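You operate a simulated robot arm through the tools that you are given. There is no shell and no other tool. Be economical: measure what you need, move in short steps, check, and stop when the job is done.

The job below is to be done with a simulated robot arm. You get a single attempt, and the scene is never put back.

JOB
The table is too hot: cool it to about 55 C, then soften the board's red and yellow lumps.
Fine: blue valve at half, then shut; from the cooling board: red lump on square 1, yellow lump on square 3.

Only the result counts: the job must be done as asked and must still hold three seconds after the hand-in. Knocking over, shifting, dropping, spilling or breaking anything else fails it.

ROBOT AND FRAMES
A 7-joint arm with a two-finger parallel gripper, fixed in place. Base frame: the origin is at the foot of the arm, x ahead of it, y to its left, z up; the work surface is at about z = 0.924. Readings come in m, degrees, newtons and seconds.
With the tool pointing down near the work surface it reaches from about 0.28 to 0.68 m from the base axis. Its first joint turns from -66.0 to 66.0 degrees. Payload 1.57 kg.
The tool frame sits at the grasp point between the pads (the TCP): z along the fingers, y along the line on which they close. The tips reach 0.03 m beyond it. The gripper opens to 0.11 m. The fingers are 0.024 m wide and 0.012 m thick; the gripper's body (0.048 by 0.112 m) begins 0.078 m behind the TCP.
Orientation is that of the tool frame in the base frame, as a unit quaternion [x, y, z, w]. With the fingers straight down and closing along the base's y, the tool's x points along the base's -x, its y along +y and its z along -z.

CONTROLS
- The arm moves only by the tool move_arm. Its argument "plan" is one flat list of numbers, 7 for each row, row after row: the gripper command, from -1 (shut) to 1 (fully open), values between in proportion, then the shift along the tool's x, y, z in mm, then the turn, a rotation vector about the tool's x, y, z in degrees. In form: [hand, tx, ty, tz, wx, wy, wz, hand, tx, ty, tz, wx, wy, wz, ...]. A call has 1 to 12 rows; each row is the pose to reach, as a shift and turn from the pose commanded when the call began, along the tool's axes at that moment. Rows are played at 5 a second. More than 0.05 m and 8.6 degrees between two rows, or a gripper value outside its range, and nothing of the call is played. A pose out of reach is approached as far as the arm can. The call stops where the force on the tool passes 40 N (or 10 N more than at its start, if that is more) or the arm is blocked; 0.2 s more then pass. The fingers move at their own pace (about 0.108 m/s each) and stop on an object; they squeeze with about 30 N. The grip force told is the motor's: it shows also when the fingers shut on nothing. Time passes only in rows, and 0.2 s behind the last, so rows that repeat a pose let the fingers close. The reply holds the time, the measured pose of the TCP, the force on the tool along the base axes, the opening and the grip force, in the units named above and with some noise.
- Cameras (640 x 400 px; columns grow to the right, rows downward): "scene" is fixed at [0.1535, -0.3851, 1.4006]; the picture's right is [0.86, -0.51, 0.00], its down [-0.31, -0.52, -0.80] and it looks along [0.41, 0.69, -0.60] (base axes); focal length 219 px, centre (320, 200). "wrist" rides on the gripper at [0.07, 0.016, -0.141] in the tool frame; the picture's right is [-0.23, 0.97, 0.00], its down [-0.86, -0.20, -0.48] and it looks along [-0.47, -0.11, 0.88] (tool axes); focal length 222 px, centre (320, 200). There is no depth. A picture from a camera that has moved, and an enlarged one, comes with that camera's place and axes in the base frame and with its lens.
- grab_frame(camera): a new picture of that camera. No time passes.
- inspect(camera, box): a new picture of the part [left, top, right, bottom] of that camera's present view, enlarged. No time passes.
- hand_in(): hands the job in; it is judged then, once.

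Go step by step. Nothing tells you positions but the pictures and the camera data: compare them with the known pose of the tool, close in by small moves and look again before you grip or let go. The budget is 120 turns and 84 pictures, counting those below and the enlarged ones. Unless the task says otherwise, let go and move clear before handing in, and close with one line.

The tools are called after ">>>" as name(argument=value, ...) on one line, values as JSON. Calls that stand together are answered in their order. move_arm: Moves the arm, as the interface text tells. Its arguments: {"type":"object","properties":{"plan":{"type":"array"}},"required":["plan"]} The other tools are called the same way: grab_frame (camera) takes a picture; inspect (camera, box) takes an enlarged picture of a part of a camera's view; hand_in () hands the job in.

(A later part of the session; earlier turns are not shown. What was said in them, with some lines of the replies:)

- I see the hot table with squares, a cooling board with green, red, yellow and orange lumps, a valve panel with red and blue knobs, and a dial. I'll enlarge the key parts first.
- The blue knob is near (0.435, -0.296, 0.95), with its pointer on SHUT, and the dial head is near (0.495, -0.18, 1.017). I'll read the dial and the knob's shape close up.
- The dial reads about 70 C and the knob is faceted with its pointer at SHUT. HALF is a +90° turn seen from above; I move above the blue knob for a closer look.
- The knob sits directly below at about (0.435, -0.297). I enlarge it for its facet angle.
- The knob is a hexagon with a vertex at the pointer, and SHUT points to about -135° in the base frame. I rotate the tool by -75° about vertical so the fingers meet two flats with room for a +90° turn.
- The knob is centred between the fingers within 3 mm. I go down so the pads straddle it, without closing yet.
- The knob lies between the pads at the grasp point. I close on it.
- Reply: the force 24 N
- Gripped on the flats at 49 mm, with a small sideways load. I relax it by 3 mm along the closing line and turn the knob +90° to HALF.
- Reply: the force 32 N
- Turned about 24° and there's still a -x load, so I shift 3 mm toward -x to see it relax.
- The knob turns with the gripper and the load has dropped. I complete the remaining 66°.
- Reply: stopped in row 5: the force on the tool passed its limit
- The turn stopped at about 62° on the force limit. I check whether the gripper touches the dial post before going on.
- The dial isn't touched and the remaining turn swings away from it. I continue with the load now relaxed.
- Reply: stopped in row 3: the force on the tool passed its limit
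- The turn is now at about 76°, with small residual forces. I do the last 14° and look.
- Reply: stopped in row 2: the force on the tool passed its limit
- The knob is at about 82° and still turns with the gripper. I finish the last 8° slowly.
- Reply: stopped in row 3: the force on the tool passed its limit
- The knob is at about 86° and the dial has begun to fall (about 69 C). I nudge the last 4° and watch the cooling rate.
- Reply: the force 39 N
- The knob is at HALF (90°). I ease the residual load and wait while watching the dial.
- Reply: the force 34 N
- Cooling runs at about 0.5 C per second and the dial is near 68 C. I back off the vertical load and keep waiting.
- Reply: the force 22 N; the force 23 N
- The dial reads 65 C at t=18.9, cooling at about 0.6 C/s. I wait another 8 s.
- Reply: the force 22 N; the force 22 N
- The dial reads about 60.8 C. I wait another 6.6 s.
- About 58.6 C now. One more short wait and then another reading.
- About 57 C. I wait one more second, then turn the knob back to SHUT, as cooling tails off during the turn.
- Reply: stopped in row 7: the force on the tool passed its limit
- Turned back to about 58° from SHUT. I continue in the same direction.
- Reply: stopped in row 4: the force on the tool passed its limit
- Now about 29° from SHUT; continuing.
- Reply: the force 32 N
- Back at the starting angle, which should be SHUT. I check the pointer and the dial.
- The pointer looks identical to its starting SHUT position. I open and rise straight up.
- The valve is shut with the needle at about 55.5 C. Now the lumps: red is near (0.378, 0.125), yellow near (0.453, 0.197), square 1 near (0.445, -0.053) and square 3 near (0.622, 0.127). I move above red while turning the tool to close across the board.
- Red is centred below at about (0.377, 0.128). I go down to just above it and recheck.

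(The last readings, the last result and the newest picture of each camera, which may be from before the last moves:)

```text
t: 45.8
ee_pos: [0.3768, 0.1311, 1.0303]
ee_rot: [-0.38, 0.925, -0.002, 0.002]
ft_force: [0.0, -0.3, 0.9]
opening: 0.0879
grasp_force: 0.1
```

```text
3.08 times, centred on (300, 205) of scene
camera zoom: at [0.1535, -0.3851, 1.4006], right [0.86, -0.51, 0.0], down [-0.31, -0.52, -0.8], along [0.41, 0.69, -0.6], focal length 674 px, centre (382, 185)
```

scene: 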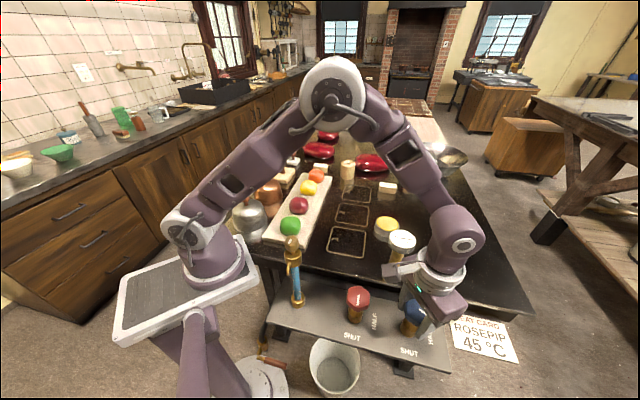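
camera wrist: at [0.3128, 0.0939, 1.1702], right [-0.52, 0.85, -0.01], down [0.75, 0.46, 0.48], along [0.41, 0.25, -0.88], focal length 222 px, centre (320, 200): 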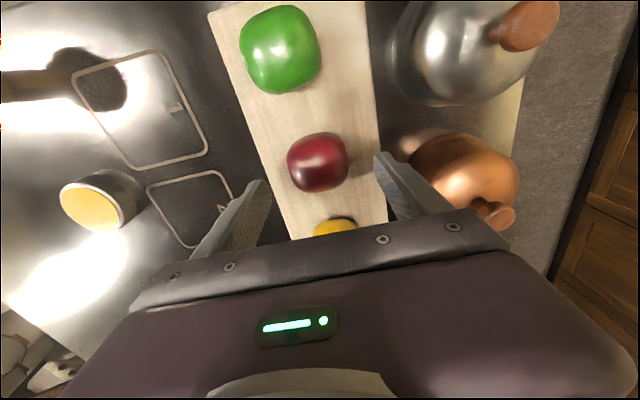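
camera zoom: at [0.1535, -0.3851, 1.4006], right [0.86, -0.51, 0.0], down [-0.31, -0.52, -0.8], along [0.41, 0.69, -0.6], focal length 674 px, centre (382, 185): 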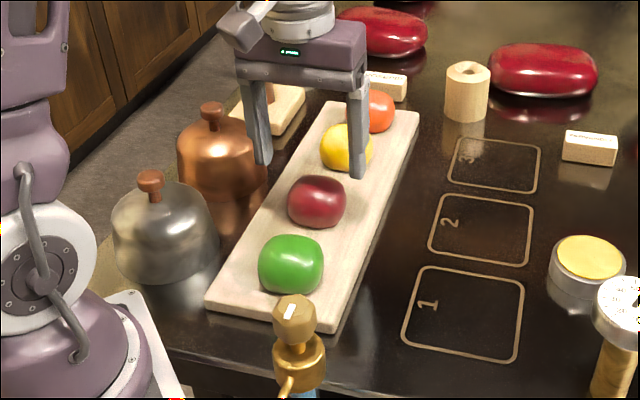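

Red is about 4 mm from the tool line, with 3 cm to spare from the copper cloche. I correct and go down around it.

>>> move_arm(plan=[0.6, 4, 0, 20, 0, 0, 0, 0.6, 4, 0, 40, 0, 0, 0, 0.6, 4, 0, 53, 0, 0, 0, 0.6, 4, 0, 53, 0, 0, 0])

>>> grab_frame(camera="wrist")

>>> inspect(camera="scene", box=[240, 160, 360, 250])

```text
t: 46.8
ee_pos: [0.3741, 0.1256, 0.9757]
ee_rot: [-0.38, 0.925, -0.001, 0.002]
ft_force: [0.2, 0.0, 0.5]
opening: 0.0877
grasp_force: 0.1
```

```text
44 pictures are left
camera wrist: at [0.3103, 0.0904, 1.1164], right [-0.52, 0.85, -0.01], down [0.75, 0.46, 0.48], along [0.41, 0.25, -0.88], focal length 222 px, centre (320, 200)
```

wrist: 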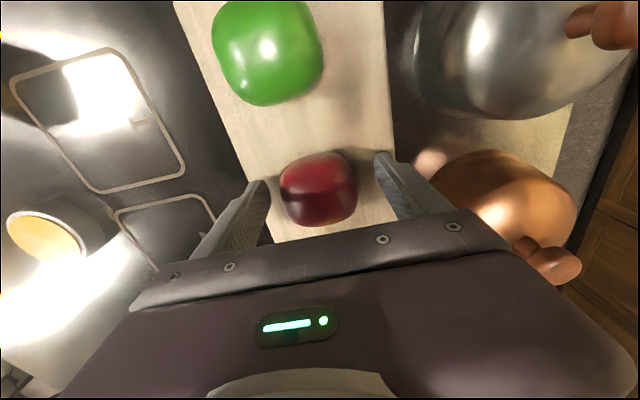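

```text
4.44 times, centred on (300, 205) of scene
camera zoom: at [0.1535, -0.3851, 1.4006], right [0.86, -0.51, 0.0], down [-0.31, -0.52, -0.8], along [0.41, 0.69, -0.6], focal length 973 px, centre (409, 178)
```

zoom: 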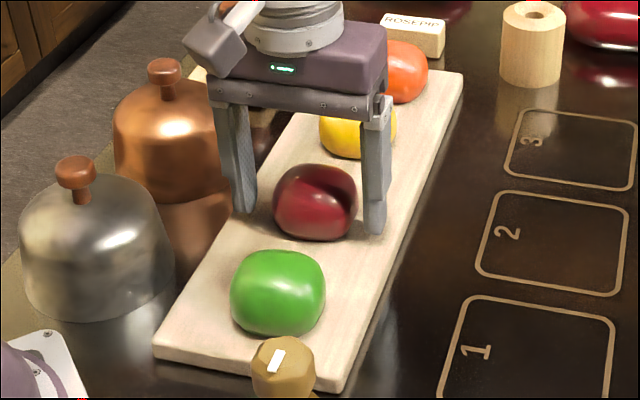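

The red lump is between the pads, tips just above the board. I close on it.

>>> move_arm(plan=[0.2, 0, 0, 0, 0, 0, 0, 0, 0, 0, 0, 0, 0, 0, -0.3, 0, 0, 0, 0, 0, 0, -0.3, 0, 0, 0, 0, 0, 0])

```text
t: 47.8
ee_pos: [0.374, 0.1268, 0.9766]
ee_rot: [-0.38, 0.925, -0.002, 0.001]
ft_force: [0.8, 0.2, 0.0]
opening: 0.0599
grasp_force: 29.8
```

Gripped at 60 mm with 30 N. I lift it and check.

>>> move_arm(plan=[-0.3, 0, 0, -20, 0, 0, 0, -0.3, 0, 0, -55, 0, 0, 0, -0.3, 0, 0, -95, 0, 0, 0, -0.3, 0, 0, -124, 0, 0, 0, -0.3, 0, 0, -124, 0, 0, 0])

>>> grab_frame(camera="scene")

>>> grab_frame(camera="wrist")

```text
t: 49.0
ee_pos: [0.3749, 0.125, 1.0985]
ee_rot: [-0.38, 0.925, -0.001, 0.002]
ft_force: [-0.4, 0.1, -1.5]
opening: 0.06
grasp_force: 29.3
```

```text
42 pictures are left
```

scene: 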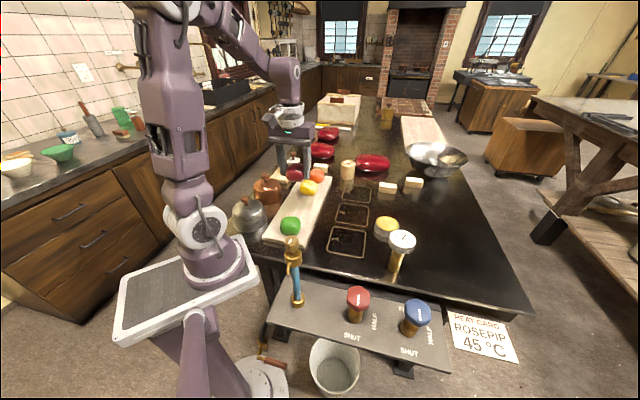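

```text
41 pictures are left
camera wrist: at [0.3108, 0.0889, 1.239], right [-0.52, 0.85, -0.01], down [0.75, 0.46, 0.48], along [0.41, 0.25, -0.88], focal length 222 px, centre (320, 200)
```

wrist: 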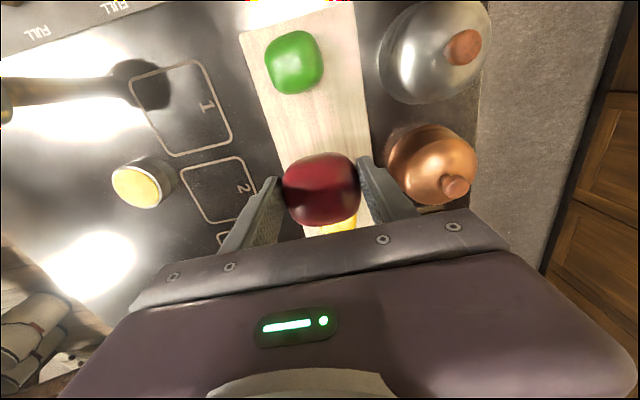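

The red lump is held and square 1 is near (0.442, -0.051). I carry it over there at this height.

>>> move_arm(plan=[-0.3, 13, -29, 0, 0, 0, 0, -0.3, 26, -58, 0, 0, 0, 0, -0.3, 39, -87, 0, 0, 0, 0, -0.3, 52, -116, 0, 0, 0, 0, -0.3, 65, -145, 0, 0, 0, 0, -0.3, 76.5, -172, 0, 0, 0, 0, -0.3, 76.5, -172, 0, 0, 0, 0])

>>> grab_frame(camera="wrist")

>>> inspect(camera="scene", box=[280, 160, 440, 280])

```text
t: 50.6
ee_pos: [0.4396, -0.051, 1.0998]
ee_rot: [-0.38, 0.925, -0.001, 0.002]
ft_force: [0.0, -0.4, -0.7]
opening: 0.06
grasp_force: 30.0
```

```text
40 pictures are left
camera wrist: at [0.3761, -0.0869, 1.2404], right [-0.52, 0.85, -0.01], down [0.75, 0.46, 0.48], along [0.41, 0.25, -0.88], focal length 222 px, centre (320, 200)
```

wrist: 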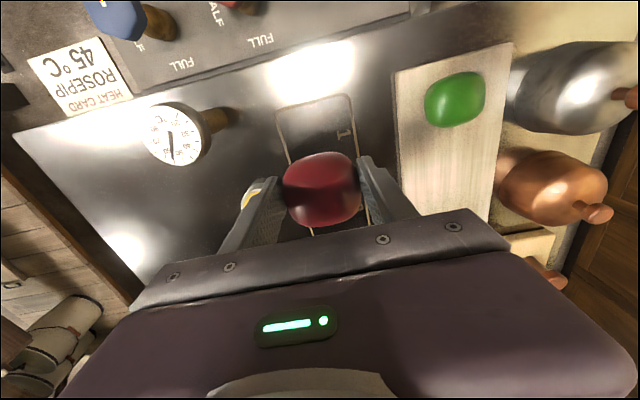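

```text
3.33 times, centred on (360, 220) of scene
camera zoom: at [0.1536, -0.3852, 1.4006], right [0.86, -0.51, 0.0], down [-0.31, -0.52, -0.8], along [0.41, 0.69, -0.6], focal length 730 px, centre (187, 133)
```

zoom: 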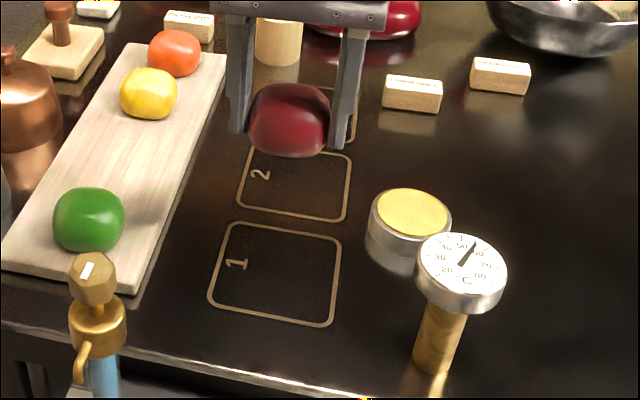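

The wrist and scene views agree on square 1's centre at (0.441, -0.049). I lower the lump to just above the table.

>>> move_arm(plan=[-0.3, -2.4, 0.4, 40, 0, 0, 0, -0.3, -2.4, 0.4, 80, 0, 0, 0, -0.3, -2.4, 0.4, 110, 0, 0, 0, -0.3, -2.4, 0.4, 128, 0, 0, 0, -0.3, -2.4, 0.4, 133, 0, 0, 0, -0.3, -2.4, 0.4, 133, 0, 0, 0])

>>> inspect(camera="scene", box=[300, 190, 420, 280])

```text
t: 52.0
ee_pos: [0.4443, -0.0495, 0.9687]
ee_rot: [-0.38, 0.925, -0.003, 0.001]
ft_force: [0.1, 0.2, -1.1]
opening: 0.06
grasp_force: 30.2
```

```text
4.44 times, centred on (360, 235) of scene
camera zoom: at [0.1536, -0.3851, 1.4006], right [0.86, -0.51, 0.0], down [-0.31, -0.52, -0.8], along [0.41, 0.69, -0.6], focal length 973 px, centre (142, 44)
```

zoom: 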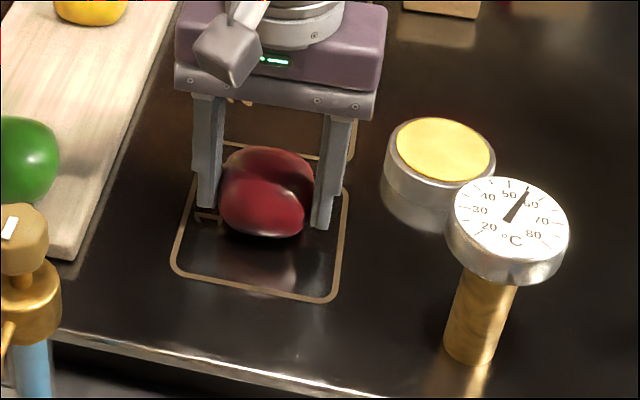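

The lump is just over square 1's centre. I lower in 2 mm steps until contact.

>>> move_arm(plan=[-0.3, 2, 0, 2, 0, 0, 0, -0.3, 2, 0, 4, 0, 0, 0, -0.3, 2, 0, 5, 0, 0, 0, -0.3, 2, 0, 6, 0, 0, 0])

```text
t: 53.0
ee_pos: [0.4426, -0.0514, 0.9626]
ee_rot: [-0.381, 0.925, -0.002, 0.002]
ft_force: [-0.3, 0.0, -1.2]
opening: 0.0599
grasp_force: 29.7
```

>>> move_arm(plan=[-0.3, 0, 0, 1, 0, 0, 0, -0.3, 0, 0, 2, 0, 0, 0, -0.3, 0, 0, 3, 0, 0, 0])

>>> inspect(camera="scene", box=[320, 215, 380, 260])

```text
t: 53.8
ee_pos: [0.4408, -0.0515, 0.9596]
ee_rot: [-0.38, 0.925, -0.002, 0.001]
ft_force: [0.0, -0.5, -0.8]
opening: 0.0599
grasp_force: 30.1
```

```text
8.89 times, centred on (350, 238) of scene
camera zoom: at [0.1536, -0.3851, 1.4006], right [0.86, -0.51, 0.0], down [-0.31, -0.52, -0.8], along [0.41, 0.69, -0.6], focal length 1946 px, centre (53, -133)
```

zoom: 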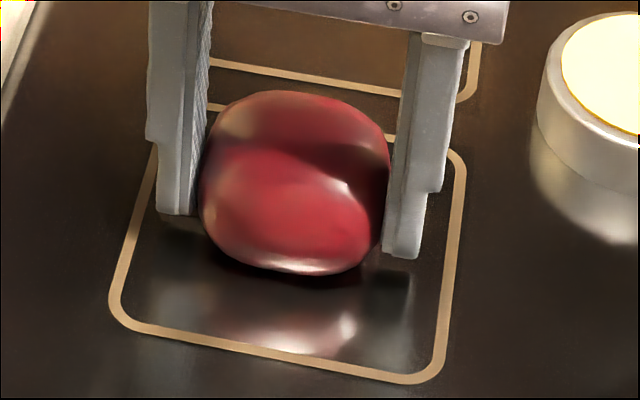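

Nearly touching; I step down 3 mm more in 1 mm steps.

>>> move_arm(plan=[-0.3, 0, 0, 1, 0, 0, 0, -0.3, 0, 0, 2, 0, 0, 0, -0.3, 0, 0, 3, 0, 0, 0])

>>> inspect(camera="scene", box=[320, 215, 380, 260])

```text
t: 54.6
ee_pos: [0.441, -0.0508, 0.957]
ee_rot: [-0.381, 0.925, -0.002, 0.002]
ft_force: [-4.9, -0.5, 29.9]
opening: 0.0601
grasp_force: 29.8
```

```text
8.89 times, centred on (350, 238) of scene
camera zoom: at [0.153, -0.3851, 1.4007], right [0.86, -0.51, 0.0], down [-0.31, -0.52, -0.8], along [0.41, 0.69, -0.6], focal length 1946 px, centre (53, -133)
```

zoom: 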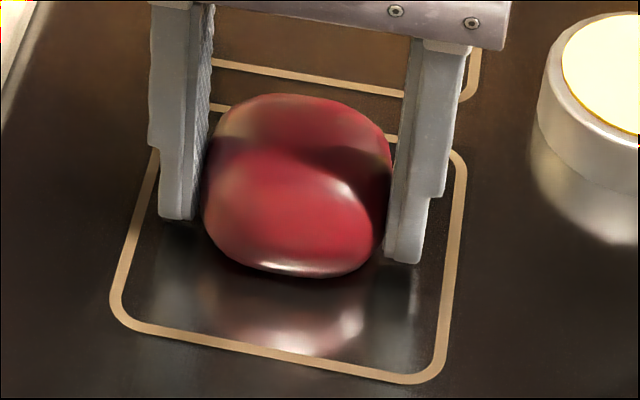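

Contact felt at z = 0.957, with the lump at the centre of square 1. I unload slightly, release and rise.

>>> move_arm(plan=[-0.3, 0, 0, -0.7, 0, 0, 0, 0.2, 0, 0, -0.7, 0, 0, 0, 0.5, 0, 0, -0.7, 0, 0, 0, 0.5, 0, 0, -1, 0, 0, 0, 0.5, 0, 0, -30, 0, 0, 0, 0.5, 0, 0, -75, 0, 0, 0, 0.5, 0, 0, -120, 0, 0, 0, 0.5, 0, 0, -165, 0, 0, 0])

>>> inspect(camera="scene", box=[280, 160, 440, 280])

```text
t: 56.4
ee_pos: [0.4371, -0.0496, 1.1256]
ee_rot: [-0.38, 0.925, -0.003, 0.002]
ft_force: [-0.7, -0.1, 0.3]
opening: 0.0822
grasp_force: 0.1
```

```text
3.33 times, centred on (360, 220) of scene
camera zoom: at [0.1535, -0.3851, 1.4006], right [0.86, -0.51, 0.0], down [-0.31, -0.52, -0.8], along [0.41, 0.69, -0.6], focal length 730 px, centre (187, 133)
```

zoom: 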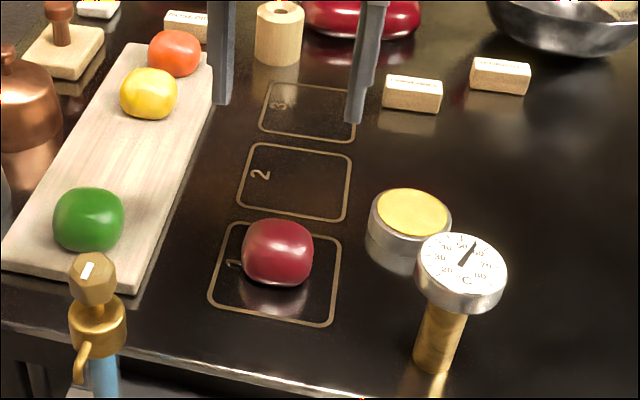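

Red sits centred on square 1. I move over the yellow lump near (0.447, 0.199).

>>> move_arm(plan=[0.5, -30, 28, 0, 0, 0, 0, 0.5, -60, 56, 0, 0, 0, 0, 0.5, -90, 84, 0, 0, 0, 0, 0.5, -120, 112, 0, 0, 0, 0, 0.5, -150, 140, 0, 0, 0, 0, 0.5, -182, 170, 0, 0, 0, 0, 0.6, -182, 170, 30, 0, 0, 0, 0.6, -182, 170, 60, 0, 0, 0, 0.6, -182, 170, 85, 0, 0, 0, 0.6, -182, 170, 85, 0, 0, 0])

>>> grab_frame(camera="wrist")

>>> inspect(camera="scene", box=[220, 120, 380, 240])

```text
t: 58.6
ee_pos: [0.4539, 0.1993, 1.0362]
ee_rot: [-0.38, 0.925, -0.003, 0.001]
ft_force: [0.4, 0.1, 0.0]
opening: 0.0878
grasp_force: 0.1
```

```text
34 pictures are left
camera wrist: at [0.3899, 0.1626, 1.1766], right [-0.52, 0.85, -0.01], down [0.75, 0.46, 0.48], along [0.41, 0.25, -0.88], focal length 222 px, centre (320, 200)
```

wrist: 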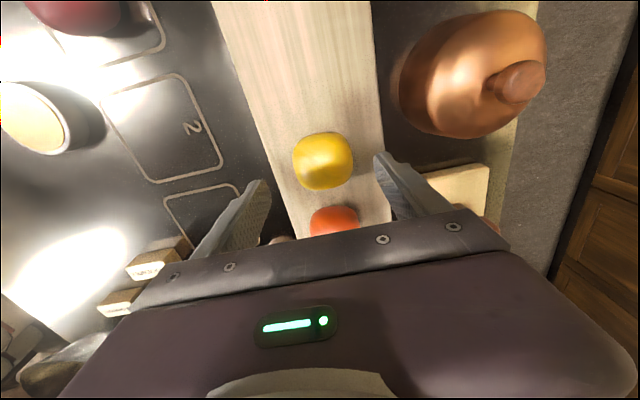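

```text
3.33 times, centred on (300, 180) of scene
camera zoom: at [0.1535, -0.3851, 1.4006], right [0.86, -0.51, 0.0], down [-0.31, -0.52, -0.8], along [0.41, 0.69, -0.6], focal length 730 px, centre (387, 267)
```

zoom: 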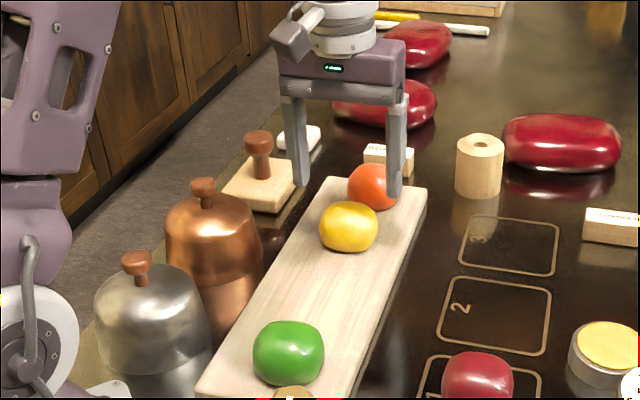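

Yellow is at about (0.450, 0.201), 4 mm off. I correct and go down around it.

>>> move_arm(plan=[0.6, 1.4, 4.2, 20, 0, 0, 0, 0.6, 1.4, 4.2, 40, 0, 0, 0, 0.6, 1.4, 4.2, 60, 0, 0, 0, 0.6, 1.4, 4.2, 60, 0, 0, 0])

>>> grab_frame(camera="wrist")

>>> inspect(camera="scene", box=[260, 140, 360, 215])

```text
t: 59.6
ee_pos: [0.4473, 0.1999, 0.9757]
ee_rot: [-0.38, 0.925, -0.002, 0.001]
ft_force: [-0.9, -0.7, 0.6]
opening: 0.088
grasp_force: 0.1
```

```text
32 pictures are left
camera wrist: at [0.3847, 0.1644, 1.1163], right [-0.52, 0.85, -0.01], down [0.75, 0.46, 0.48], along [0.41, 0.25, -0.88], focal length 222 px, centre (320, 200)
```

wrist: 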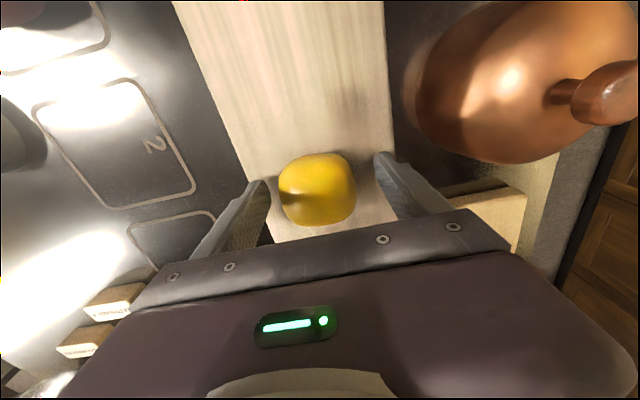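

```text
5.33 times, centred on (310, 178) of scene
camera zoom: at [0.1535, -0.3851, 1.4006], right [0.86, -0.51, 0.0], down [-0.31, -0.52, -0.8], along [0.41, 0.69, -0.6], focal length 1168 px, centre (373, 320)
```

zoom: 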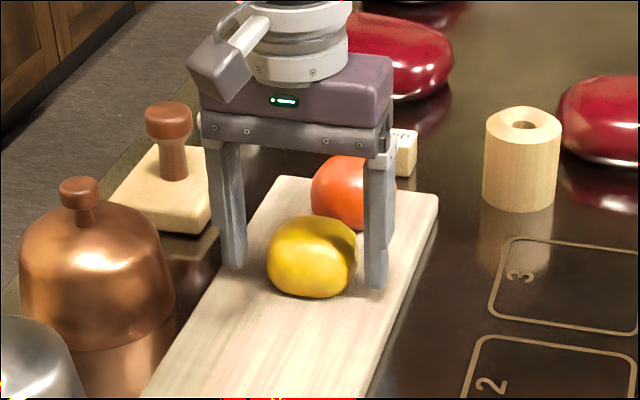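

The yellow lump is between the pads just as red was, and orange is clear. I close and lift.

>>> move_arm(plan=[0.2, 0, 0, 0, 0, 0, 0, 0, 0, 0, 0, 0, 0, 0, -0.3, 0, 0, 0, 0, 0, 0, -0.3, 0, 0, 0, 0, 0, 0])

>>> move_arm(plan=[-0.3, 0, 0, -20, 0, 0, 0, -0.3, 0, 0, -55, 0, 0, 0, -0.3, 0, 0, -95, 0, 0, 0, -0.3, 0, 0, -124, 0, 0, 0, -0.3, 0, 0, -124, 0, 0, 0])

>>> grab_frame(camera="wrist")

>>> inspect(camera="scene", box=[280, 140, 440, 260])

```text
t: 60.6
ee_pos: [0.4485, 0.2011, 0.9761]
ee_rot: [-0.38, 0.925, -0.002, 0.002]
ft_force: [-0.3, 0.8, 0.4]
opening: 0.06
grasp_force: 29.7
```

```text
t: 61.8
ee_pos: [0.4459, 0.198, 1.1005]
ee_rot: [-0.381, 0.925, -0.002, 0.002]
ft_force: [-0.3, -0.5, -0.9]
opening: 0.0602
grasp_force: 30.0
```

```text
30 pictures are left
camera wrist: at [0.3817, 0.1619, 1.2404], right [-0.52, 0.85, -0.01], down [0.75, 0.46, 0.48], along [0.41, 0.25, -0.88], focal length 222 px, centre (320, 200)
```

wrist: 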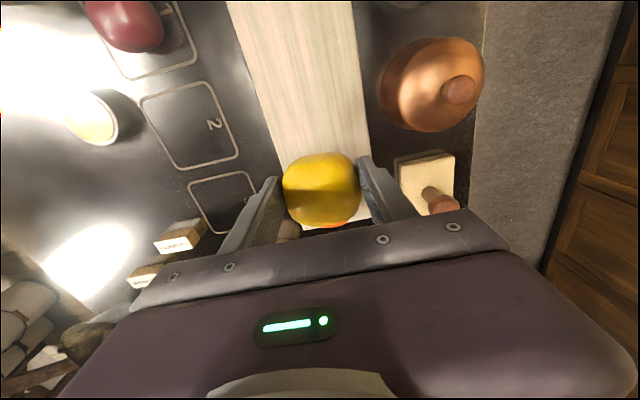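

```text
3.33 times, centred on (360, 200) of scene
camera zoom: at [0.1536, -0.3851, 1.4006], right [0.86, -0.51, 0.0], down [-0.31, -0.52, -0.8], along [0.41, 0.69, -0.6], focal length 730 px, centre (187, 200)
```

zoom: 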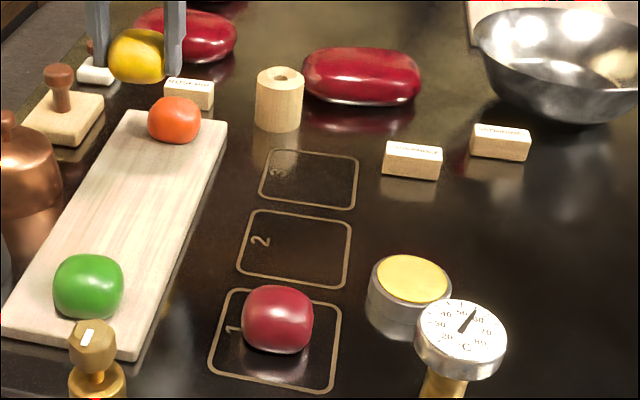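

Yellow is held. Square 3's centre is about (0.620, 0.127), so I carry it there at this height.

>>> move_arm(plan=[-0.3, -12, -29, 0, 0, 0, 0, -0.3, -25, -58, 0, 0, 0, 0, -0.3, -37, -87, 0, 0, 0, 0, -0.3, -50, -116, 0, 0, 0, 0, -0.3, -62, -145, 0, 0, 0, 0, -0.3, -73.5, -173, 0, 0, 0, 0, -0.3, -73.5, -173, 0, 0, 0, 0])

>>> grab_frame(camera="wrist")

>>> inspect(camera="scene", box=[300, 120, 460, 240])

```text
t: 63.4
ee_pos: [0.6203, 0.128, 1.1011]
ee_rot: [-0.381, 0.925, -0.002, 0.002]
ft_force: [-0.2, 0.9, -1.4]
opening: 0.06
grasp_force: 30.2
```

```text
28 pictures are left
camera wrist: at [0.5558, 0.0925, 1.2418], right [-0.52, 0.85, -0.01], down [0.75, 0.46, 0.48], along [0.41, 0.25, -0.88], focal length 222 px, centre (320, 200)
```

wrist: 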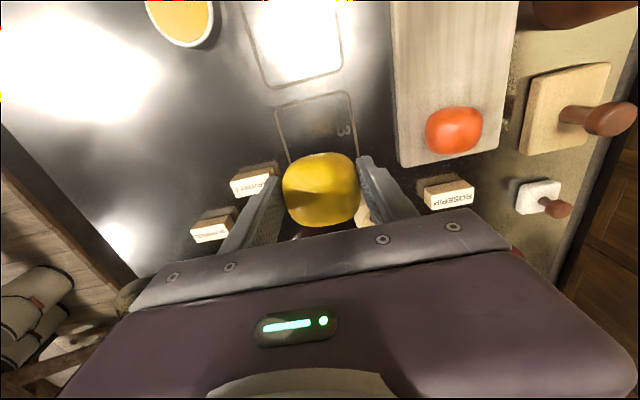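

```text
3.33 times, centred on (380, 180) of scene
camera zoom: at [0.1536, -0.3851, 1.4006], right [0.86, -0.51, 0.0], down [-0.31, -0.52, -0.8], along [0.41, 0.69, -0.6], focal length 730 px, centre (120, 267)
```

zoom: 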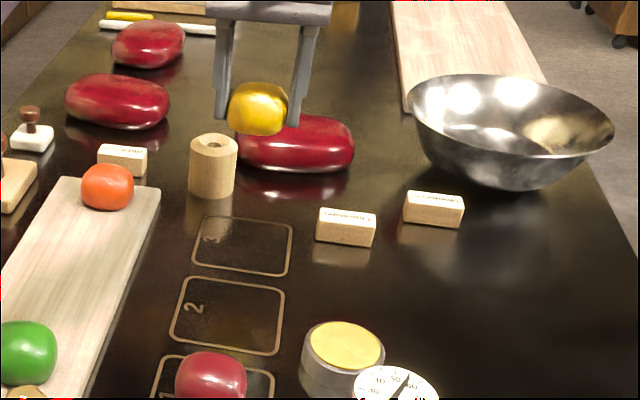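

Square 3's outline sits in view just as square 1's did. I lower to just above the table, noting the block near the left finger, which has over 1 cm to spare.

>>> move_arm(plan=[-0.3, 0, 0, 40, 0, 0, 0, -0.3, 0, 0, 80, 0, 0, 0, -0.3, 0, 0, 115, 0, 0, 0, -0.3, 0, 0, 132, 0, 0, 0, -0.3, 0, 0, 138, 0, 0, 0, -0.3, 0, 0, 138, 0, 0, 0])

>>> inspect(camera="scene", box=[320, 150, 420, 225])

>>> grab_frame(camera="wrist")

```text
t: 64.8
ee_pos: [0.6216, 0.1296, 0.9638]
ee_rot: [-0.381, 0.925, -0.002, 0.001]
ft_force: [-0.6, 0.7, -1.6]
opening: 0.0601
grasp_force: 29.9
```

```text
5.33 times, centred on (370, 188) of scene
camera zoom: at [0.1536, -0.3851, 1.4006], right [0.86, -0.51, 0.0], down [-0.31, -0.52, -0.8], along [0.41, 0.69, -0.6], focal length 1168 px, centre (53, 267)
```

zoom: 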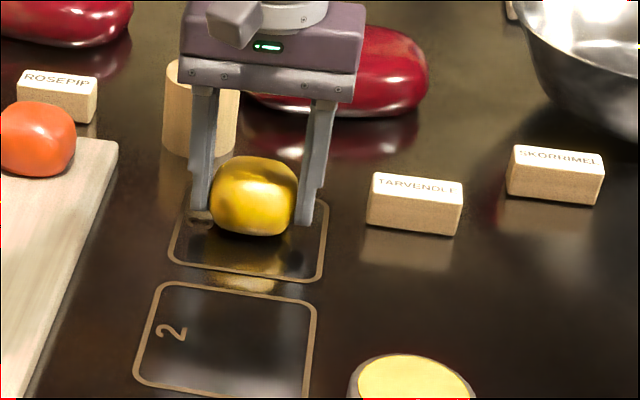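

```text
25 pictures are left
camera wrist: at [0.5582, 0.0929, 1.1032], right [-0.52, 0.85, -0.01], down [0.75, 0.46, 0.48], along [0.41, 0.25, -0.88], focal length 222 px, centre (320, 200)
```

wrist: 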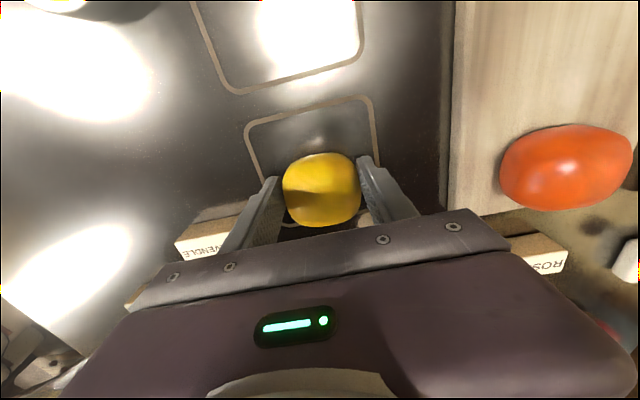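

The centre estimate is about 3 mm nearer. I correct by that and step down to contact.

>>> move_arm(plan=[-0.3, 3, 1, 1, 0, 0, 0, -0.3, 3, 1, 3, 0, 0, 0, -0.3, 3, 1, 4, 0, 0, 0, -0.3, 3, 1, 5, 0, 0, 0, -0.3, 3, 1, 6, 0, 0, 0])

```text
t: 66.0
ee_pos: [0.6193, 0.1281, 0.9583]
ee_rot: [-0.38, 0.925, -0.003, 0.002]
ft_force: [-6.4, -1.5, 22.2]
opening: 0.0602
grasp_force: 29.9
```

Contact is felt at z = 0.958. I unload, open a little and rise.

>>> move_arm(plan=[-0.3, 0, 0, -0.5, 0, 0, 0, 0.2, 0, 0, -0.5, 0, 0, 0, 0.36, 0, 0, -0.7, 0, 0, 0, 0.36, 0, 0, -1, 0, 0, 0, 0.36, 0, 0, -30, 0, 0, 0, 0.36, 0, 0, -75, 0, 0, 0, 0.36, 0, 0, -120, 0, 0, 0, 0.36, 0, 0, -165, 0, 0, 0])

>>> inspect(camera="scene", box=[300, 150, 440, 265])

>>> grab_frame(camera="wrist")

>>> inspect(camera="scene", box=[380, 222, 424, 262])

```text
t: 67.8
ee_pos: [0.6179, 0.1262, 1.1255]
ee_rot: [-0.38, 0.925, -0.002, 0.002]
ft_force: [0.2, -0.1, 0.9]
opening: 0.0747
grasp_force: 0.1
```

```text
3.48 times, centred on (370, 208) of scene
camera zoom: at [0.1535, -0.3851, 1.4006], right [0.86, -0.51, 0.0], down [-0.31, -0.52, -0.8], along [0.41, 0.69, -0.6], focal length 762 px, centre (146, 174)
```

zoom: 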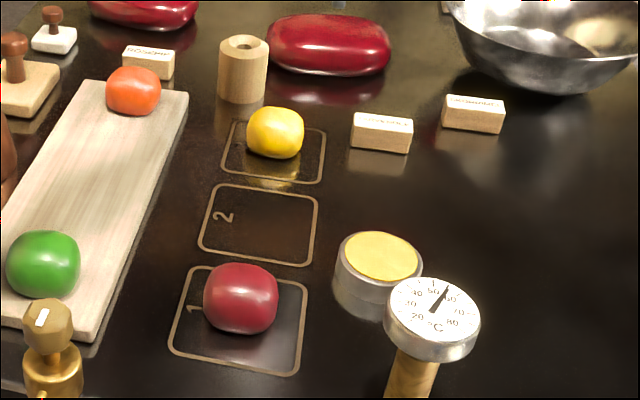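

```text
23 pictures are left
camera wrist: at [0.5546, 0.0897, 1.265], right [-0.52, 0.85, -0.01], down [0.75, 0.46, 0.48], along [0.41, 0.25, -0.88], focal length 222 px, centre (320, 200)
```

wrist: 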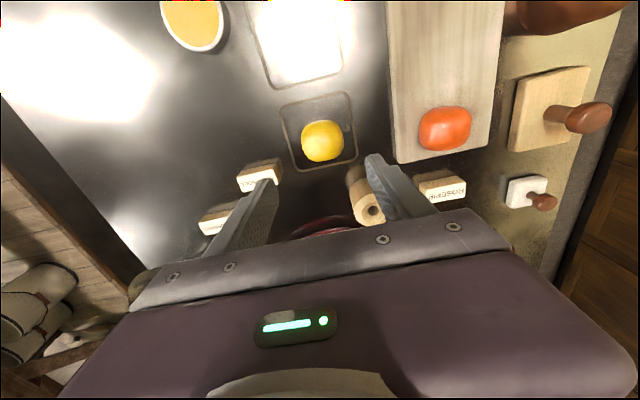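

```text
10.00 times, centred on (402, 242) of scene
camera zoom: at [0.1535, -0.3851, 1.4006], right [0.86, -0.51, 0.0], down [-0.31, -0.52, -0.8], along [0.41, 0.69, -0.6], focal length 2190 px, centre (-500, -220)
```

zoom: 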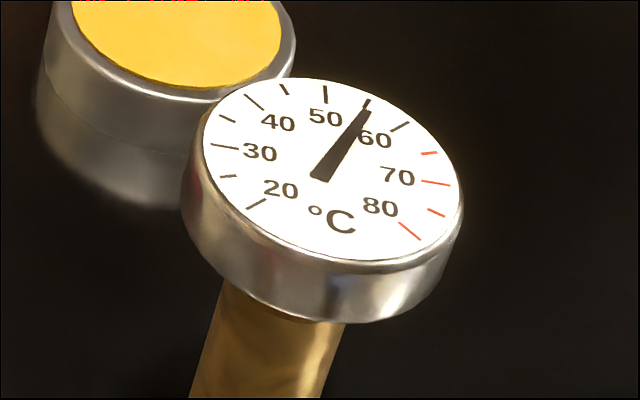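

Both lumps are on their squares and the dial holds at about 55 C. Softening takes time, so I draw the arm up and back and watch the lumps.

>>> move_arm(plan=[0.36, 20, 0, -25, 0, 0, 0, 0.36, 45, 0, -50, 0, 0, 0, 0.36, 75, 0, -75, 0, 0, 0, 0.36, 105, 0, -100, 0, 0, 0, 0.36, 140, 0, -120, 0, 0, 0, 0.36, 140, 0, -120, 0, 0, 0, 0.36, 140, 0, -120, 0, 0, 0, 0.36, 140, 0, -120, 0, 0, 0, 0.36, 140, 0, -120, 0, 0, 0, 0.36, 140, 0, -120, 0, 0, 0, 0.36, 140, 0, -120, 0, 0, 0, 0.36, 140, 0, -120, 0, 0, 0])

>>> inspect(camera="scene", box=[300, 150, 440, 265])

```text
t: 70.4
ee_pos: [0.5194, 0.0284, 1.2441]
ee_rot: [-0.381, 0.925, -0.002, 0.002]
ft_force: [0.5, -0.4, -0.8]
opening: 0.0744
grasp_force: 0.1
```

```text
3.48 times, centred on (370, 208) of scene
camera zoom: at [0.1535, -0.3851, 1.4006], right [0.86, -0.51, 0.0], down [-0.31, -0.52, -0.8], along [0.41, 0.69, -0.6], focal length 762 px, centre (146, 174)
```

zoom: 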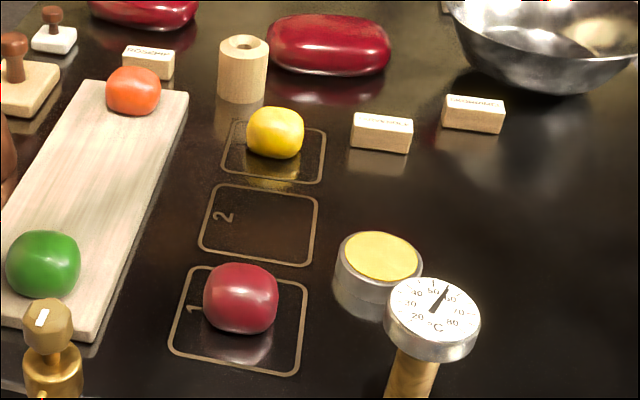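

No clear shape change yet. I wait about 16 s and compare.

>>> move_arm(plan=[0.36, 0, 0, 0, 0, 0, 0, 0.36, 0, 0, 0, 0, 0, 0, 0.36, 0, 0, 0, 0, 0, 0, 0.36, 0, 0, 0, 0, 0, 0, 0.36, 0, 0, 0, 0, 0, 0, 0.36, 0, 0, 0, 0, 0, 0, 0.36, 0, 0, 0, 0, 0, 0, 0.36, 0, 0, 0, 0, 0, 0, 0.36, 0, 0, 0, 0, 0, 0, 0.36, 0, 0, 0, 0, 0, 0, 0.36, 0, 0, 0, 0, 0, 0, 0.36, 0, 0, 0, 0, 0, 0])

>>> move_arm(plan=[0.36, 0, 0, 0, 0, 0, 0, 0.36, 0, 0, 0, 0, 0, 0, 0.36, 0, 0, 0, 0, 0, 0, 0.36, 0, 0, 0, 0, 0, 0, 0.36, 0, 0, 0, 0, 0, 0, 0.36, 0, 0, 0, 0, 0, 0, 0.36, 0, 0, 0, 0, 0, 0, 0.36, 0, 0, 0, 0, 0, 0, 0.36, 0, 0, 0, 0, 0, 0, 0.36, 0, 0, 0, 0, 0, 0, 0.36, 0, 0, 0, 0, 0, 0, 0.36, 0, 0, 0, 0, 0, 0])

>>> move_arm(plan=[0.36, 0, 0, 0, 0, 0, 0, 0.36, 0, 0, 0, 0, 0, 0, 0.36, 0, 0, 0, 0, 0, 0, 0.36, 0, 0, 0, 0, 0, 0, 0.36, 0, 0, 0, 0, 0, 0, 0.36, 0, 0, 0, 0, 0, 0, 0.36, 0, 0, 0, 0, 0, 0, 0.36, 0, 0, 0, 0, 0, 0, 0.36, 0, 0, 0, 0, 0, 0, 0.36, 0, 0, 0, 0, 0, 0, 0.36, 0, 0, 0, 0, 0, 0, 0.36, 0, 0, 0, 0, 0, 0])

>>> move_arm(plan=[0.36, 0, 0, 0, 0, 0, 0, 0.36, 0, 0, 0, 0, 0, 0, 0.36, 0, 0, 0, 0, 0, 0, 0.36, 0, 0, 0, 0, 0, 0, 0.36, 0, 0, 0, 0, 0, 0, 0.36, 0, 0, 0, 0, 0, 0, 0.36, 0, 0, 0, 0, 0, 0, 0.36, 0, 0, 0, 0, 0, 0, 0.36, 0, 0, 0, 0, 0, 0, 0.36, 0, 0, 0, 0, 0, 0, 0.36, 0, 0, 0, 0, 0, 0, 0.36, 0, 0, 0, 0, 0, 0])

>>> move_arm(plan=[0.36, 0, 0, 0, 0, 0, 0, 0.36, 0, 0, 0, 0, 0, 0, 0.36, 0, 0, 0, 0, 0, 0, 0.36, 0, 0, 0, 0, 0, 0, 0.36, 0, 0, 0, 0, 0, 0, 0.36, 0, 0, 0, 0, 0, 0, 0.36, 0, 0, 0, 0, 0, 0, 0.36, 0, 0, 0, 0, 0, 0, 0.36, 0, 0, 0, 0, 0, 0, 0.36, 0, 0, 0, 0, 0, 0, 0.36, 0, 0, 0, 0, 0, 0, 0.36, 0, 0, 0, 0, 0, 0])

>>> inspect(camera="scene", box=[300, 150, 440, 265])

```text
t: 73.0
ee_pos: [0.5202, 0.0285, 1.2427]
ee_rot: [-0.38, 0.925, -0.002, 0.001]
ft_force: [0.5, -0.1, 0.1]
opening: 0.0749
grasp_force: 0.1
```

```text
t: 75.6
ee_pos: [0.5198, 0.0282, 1.2433]
ee_rot: [-0.381, 0.925, -0.002, 0.002]
ft_force: [-0.6, -0.5, 0.0]
opening: 0.0749
grasp_force: 0.0
```

```text
t: 78.2
ee_pos: [0.5189, 0.0282, 1.2437]
ee_rot: [-0.381, 0.925, -0.003, 0.002]
ft_force: [0.1, 0.1, 0.1]
opening: 0.0747
grasp_force: 0.0
```

```text
t: 80.8
ee_pos: [0.5198, 0.0289, 1.2431]
ee_rot: [-0.381, 0.925, -0.002, 0.002]
ft_force: [0.8, -0.3, 0.6]
opening: 0.075
grasp_force: 0.0
```

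```text
t: 83.4
ee_pos: [0.5198, 0.0286, 1.2438]
ee_rot: [-0.38, 0.925, -0.002, 0.002]
ft_force: [-0.1, -0.4, 0.0]
opening: 0.0749
grasp_force: 0.0
```

```text
3.48 times, centred on (370, 208) of scene
camera zoom: at [0.1535, -0.3851, 1.4006], right [0.86, -0.51, 0.0], down [-0.31, -0.52, -0.8], along [0.41, 0.69, -0.6], focal length 762 px, centre (146, 174)
```

zoom: 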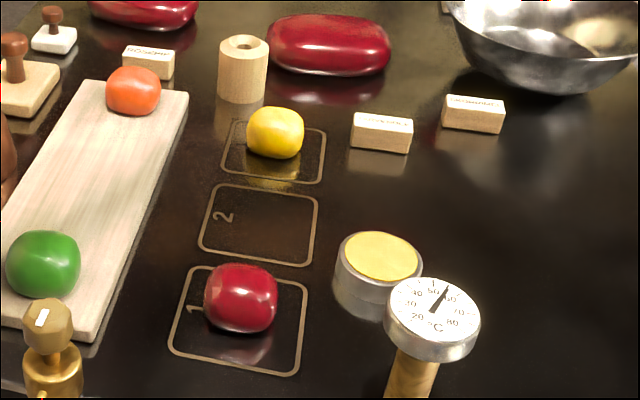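

Red has turned brighter and glossier, about 28 s after placing, which looks like softening. Yellow was placed 12 s later, so I wait further.

>>> move_arm(plan=[0.36, 0, 0, 0, 0, 0, 0, 0.36, 0, 0, 0, 0, 0, 0, 0.36, 0, 0, 0, 0, 0, 0, 0.36, 0, 0, 0, 0, 0, 0, 0.36, 0, 0, 0, 0, 0, 0, 0.36, 0, 0, 0, 0, 0, 0, 0.36, 0, 0, 0, 0, 0, 0, 0.36, 0, 0, 0, 0, 0, 0, 0.36, 0, 0, 0, 0, 0, 0, 0.36, 0, 0, 0, 0, 0, 0, 0.36, 0, 0, 0, 0, 0, 0, 0.36, 0, 0, 0, 0, 0, 0])

>>> move_arm(plan=[0.36, 0, 0, 0, 0, 0, 0, 0.36, 0, 0, 0, 0, 0, 0, 0.36, 0, 0, 0, 0, 0, 0, 0.36, 0, 0, 0, 0, 0, 0, 0.36, 0, 0, 0, 0, 0, 0, 0.36, 0, 0, 0, 0, 0, 0, 0.36, 0, 0, 0, 0, 0, 0, 0.36, 0, 0, 0, 0, 0, 0, 0.36, 0, 0, 0, 0, 0, 0, 0.36, 0, 0, 0, 0, 0, 0, 0.36, 0, 0, 0, 0, 0, 0, 0.36, 0, 0, 0, 0, 0, 0])

>>> move_arm(plan=[0.36, 0, 0, 0, 0, 0, 0, 0.36, 0, 0, 0, 0, 0, 0, 0.36, 0, 0, 0, 0, 0, 0, 0.36, 0, 0, 0, 0, 0, 0, 0.36, 0, 0, 0, 0, 0, 0, 0.36, 0, 0, 0, 0, 0, 0, 0.36, 0, 0, 0, 0, 0, 0, 0.36, 0, 0, 0, 0, 0, 0, 0.36, 0, 0, 0, 0, 0, 0, 0.36, 0, 0, 0, 0, 0, 0, 0.36, 0, 0, 0, 0, 0, 0, 0.36, 0, 0, 0, 0, 0, 0])

>>> move_arm(plan=[0.36, 0, 0, 0, 0, 0, 0, 0.36, 0, 0, 0, 0, 0, 0, 0.36, 0, 0, 0, 0, 0, 0, 0.36, 0, 0, 0, 0, 0, 0, 0.36, 0, 0, 0, 0, 0, 0, 0.36, 0, 0, 0, 0, 0, 0, 0.36, 0, 0, 0, 0, 0, 0, 0.36, 0, 0, 0, 0, 0, 0, 0.36, 0, 0, 0, 0, 0, 0, 0.36, 0, 0, 0, 0, 0, 0, 0.36, 0, 0, 0, 0, 0, 0, 0.36, 0, 0, 0, 0, 0, 0])

>>> move_arm(plan=[0.36, 0, 0, 0, 0, 0, 0, 0.36, 0, 0, 0, 0, 0, 0, 0.36, 0, 0, 0, 0, 0, 0, 0.36, 0, 0, 0, 0, 0, 0, 0.36, 0, 0, 0, 0, 0, 0, 0.36, 0, 0, 0, 0, 0, 0, 0.36, 0, 0, 0, 0, 0, 0, 0.36, 0, 0, 0, 0, 0, 0, 0.36, 0, 0, 0, 0, 0, 0, 0.36, 0, 0, 0, 0, 0, 0, 0.36, 0, 0, 0, 0, 0, 0, 0.36, 0, 0, 0, 0, 0, 0])

>>> move_arm(plan=[0.36, 0, 0, 0, 0, 0, 0, 0.36, 0, 0, 0, 0, 0, 0, 0.36, 0, 0, 0, 0, 0, 0, 0.36, 0, 0, 0, 0, 0, 0, 0.36, 0, 0, 0, 0, 0, 0, 0.36, 0, 0, 0, 0, 0, 0, 0.36, 0, 0, 0, 0, 0, 0, 0.36, 0, 0, 0, 0, 0, 0, 0.36, 0, 0, 0, 0, 0, 0, 0.36, 0, 0, 0, 0, 0, 0, 0.36, 0, 0, 0, 0, 0, 0, 0.36, 0, 0, 0, 0, 0, 0])

>>> inspect(camera="scene", box=[300, 150, 440, 265])

>>> inspect(camera="scene", box=[335, 170, 385, 205])

```text
t: 86.0
ee_pos: [0.5201, 0.029, 1.2435]
ee_rot: [-0.381, 0.925, -0.002, 0.001]
ft_force: [-0.5, 0.0, 0.0]
opening: 0.0746
grasp_force: 0.0
```

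```text
t: 88.6
ee_pos: [0.5201, 0.0286, 1.2439]
ee_rot: [-0.381, 0.925, -0.002, 0.002]
ft_force: [0.7, -0.2, -0.3]
opening: 0.075
grasp_force: 0.0
```

```text
t: 91.2
ee_pos: [0.5196, 0.0286, 1.2446]
ee_rot: [-0.38, 0.925, -0.001, 0.002]
ft_force: [-0.2, -0.3, 0.9]
opening: 0.0747
grasp_force: 0.0
```

```text
t: 93.8
ee_pos: [0.5183, 0.0289, 1.2429]
ee_rot: [-0.38, 0.925, -0.002, 0.002]
ft_force: [0.0, -0.6, 0.1]
opening: 0.0748
grasp_force: 0.0
```

```text
t: 96.4
ee_pos: [0.5188, 0.0285, 1.2426]
ee_rot: [-0.379, 0.925, -0.002, 0.002]
ft_force: [-0.3, -0.1, 0.1]
opening: 0.0747
grasp_force: 0.1
```

```text
t: 99.0
ee_pos: [0.5191, 0.0282, 1.2444]
ee_rot: [-0.38, 0.925, -0.002, 0.0]
ft_force: [-0.5, 0.5, 0.5]
opening: 0.075
grasp_force: 0.1
```

```text
3.48 times, centred on (370, 208) of scene
camera zoom: at [0.1535, -0.3851, 1.4006], right [0.86, -0.51, 0.0], down [-0.31, -0.52, -0.8], along [0.41, 0.69, -0.6], focal length 762 px, centre (146, 174)
```

zoom: 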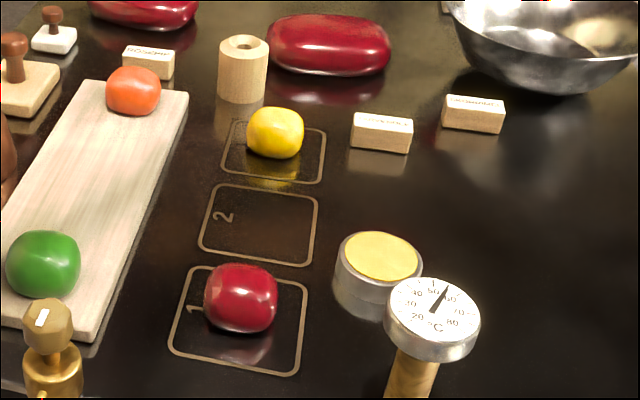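

```text
11.43 times, centred on (360, 188) of scene
camera zoom: at [0.1535, -0.3851, 1.4006], right [0.86, -0.51, 0.0], down [-0.31, -0.52, -0.8], along [0.41, 0.69, -0.6], focal length 2503 px, centre (-137, 343)
```

zoom: 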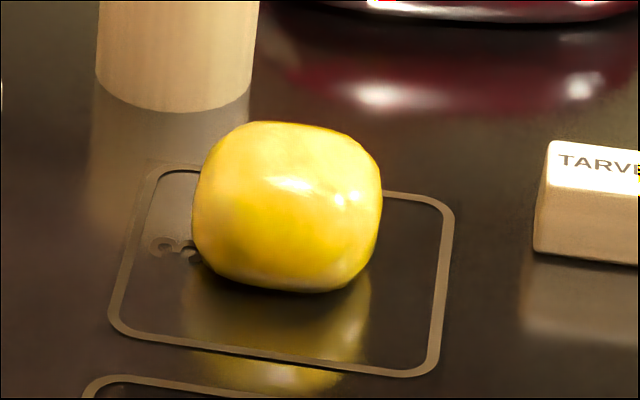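

Both lumps are now bright and glossy on squares 1 and 3, the dial is steady at about 55 C, the blue valve is shut and the arm is clear. I hand in.

>>> hand_in()

```text
The job is handed in.
```

I cooled the table to about 55 C using the blue valve at half and then shut it. The board's red lump is on square 1 and its yellow lump is on square 3; both look glossy and softened, though I judged that from the pictures only.
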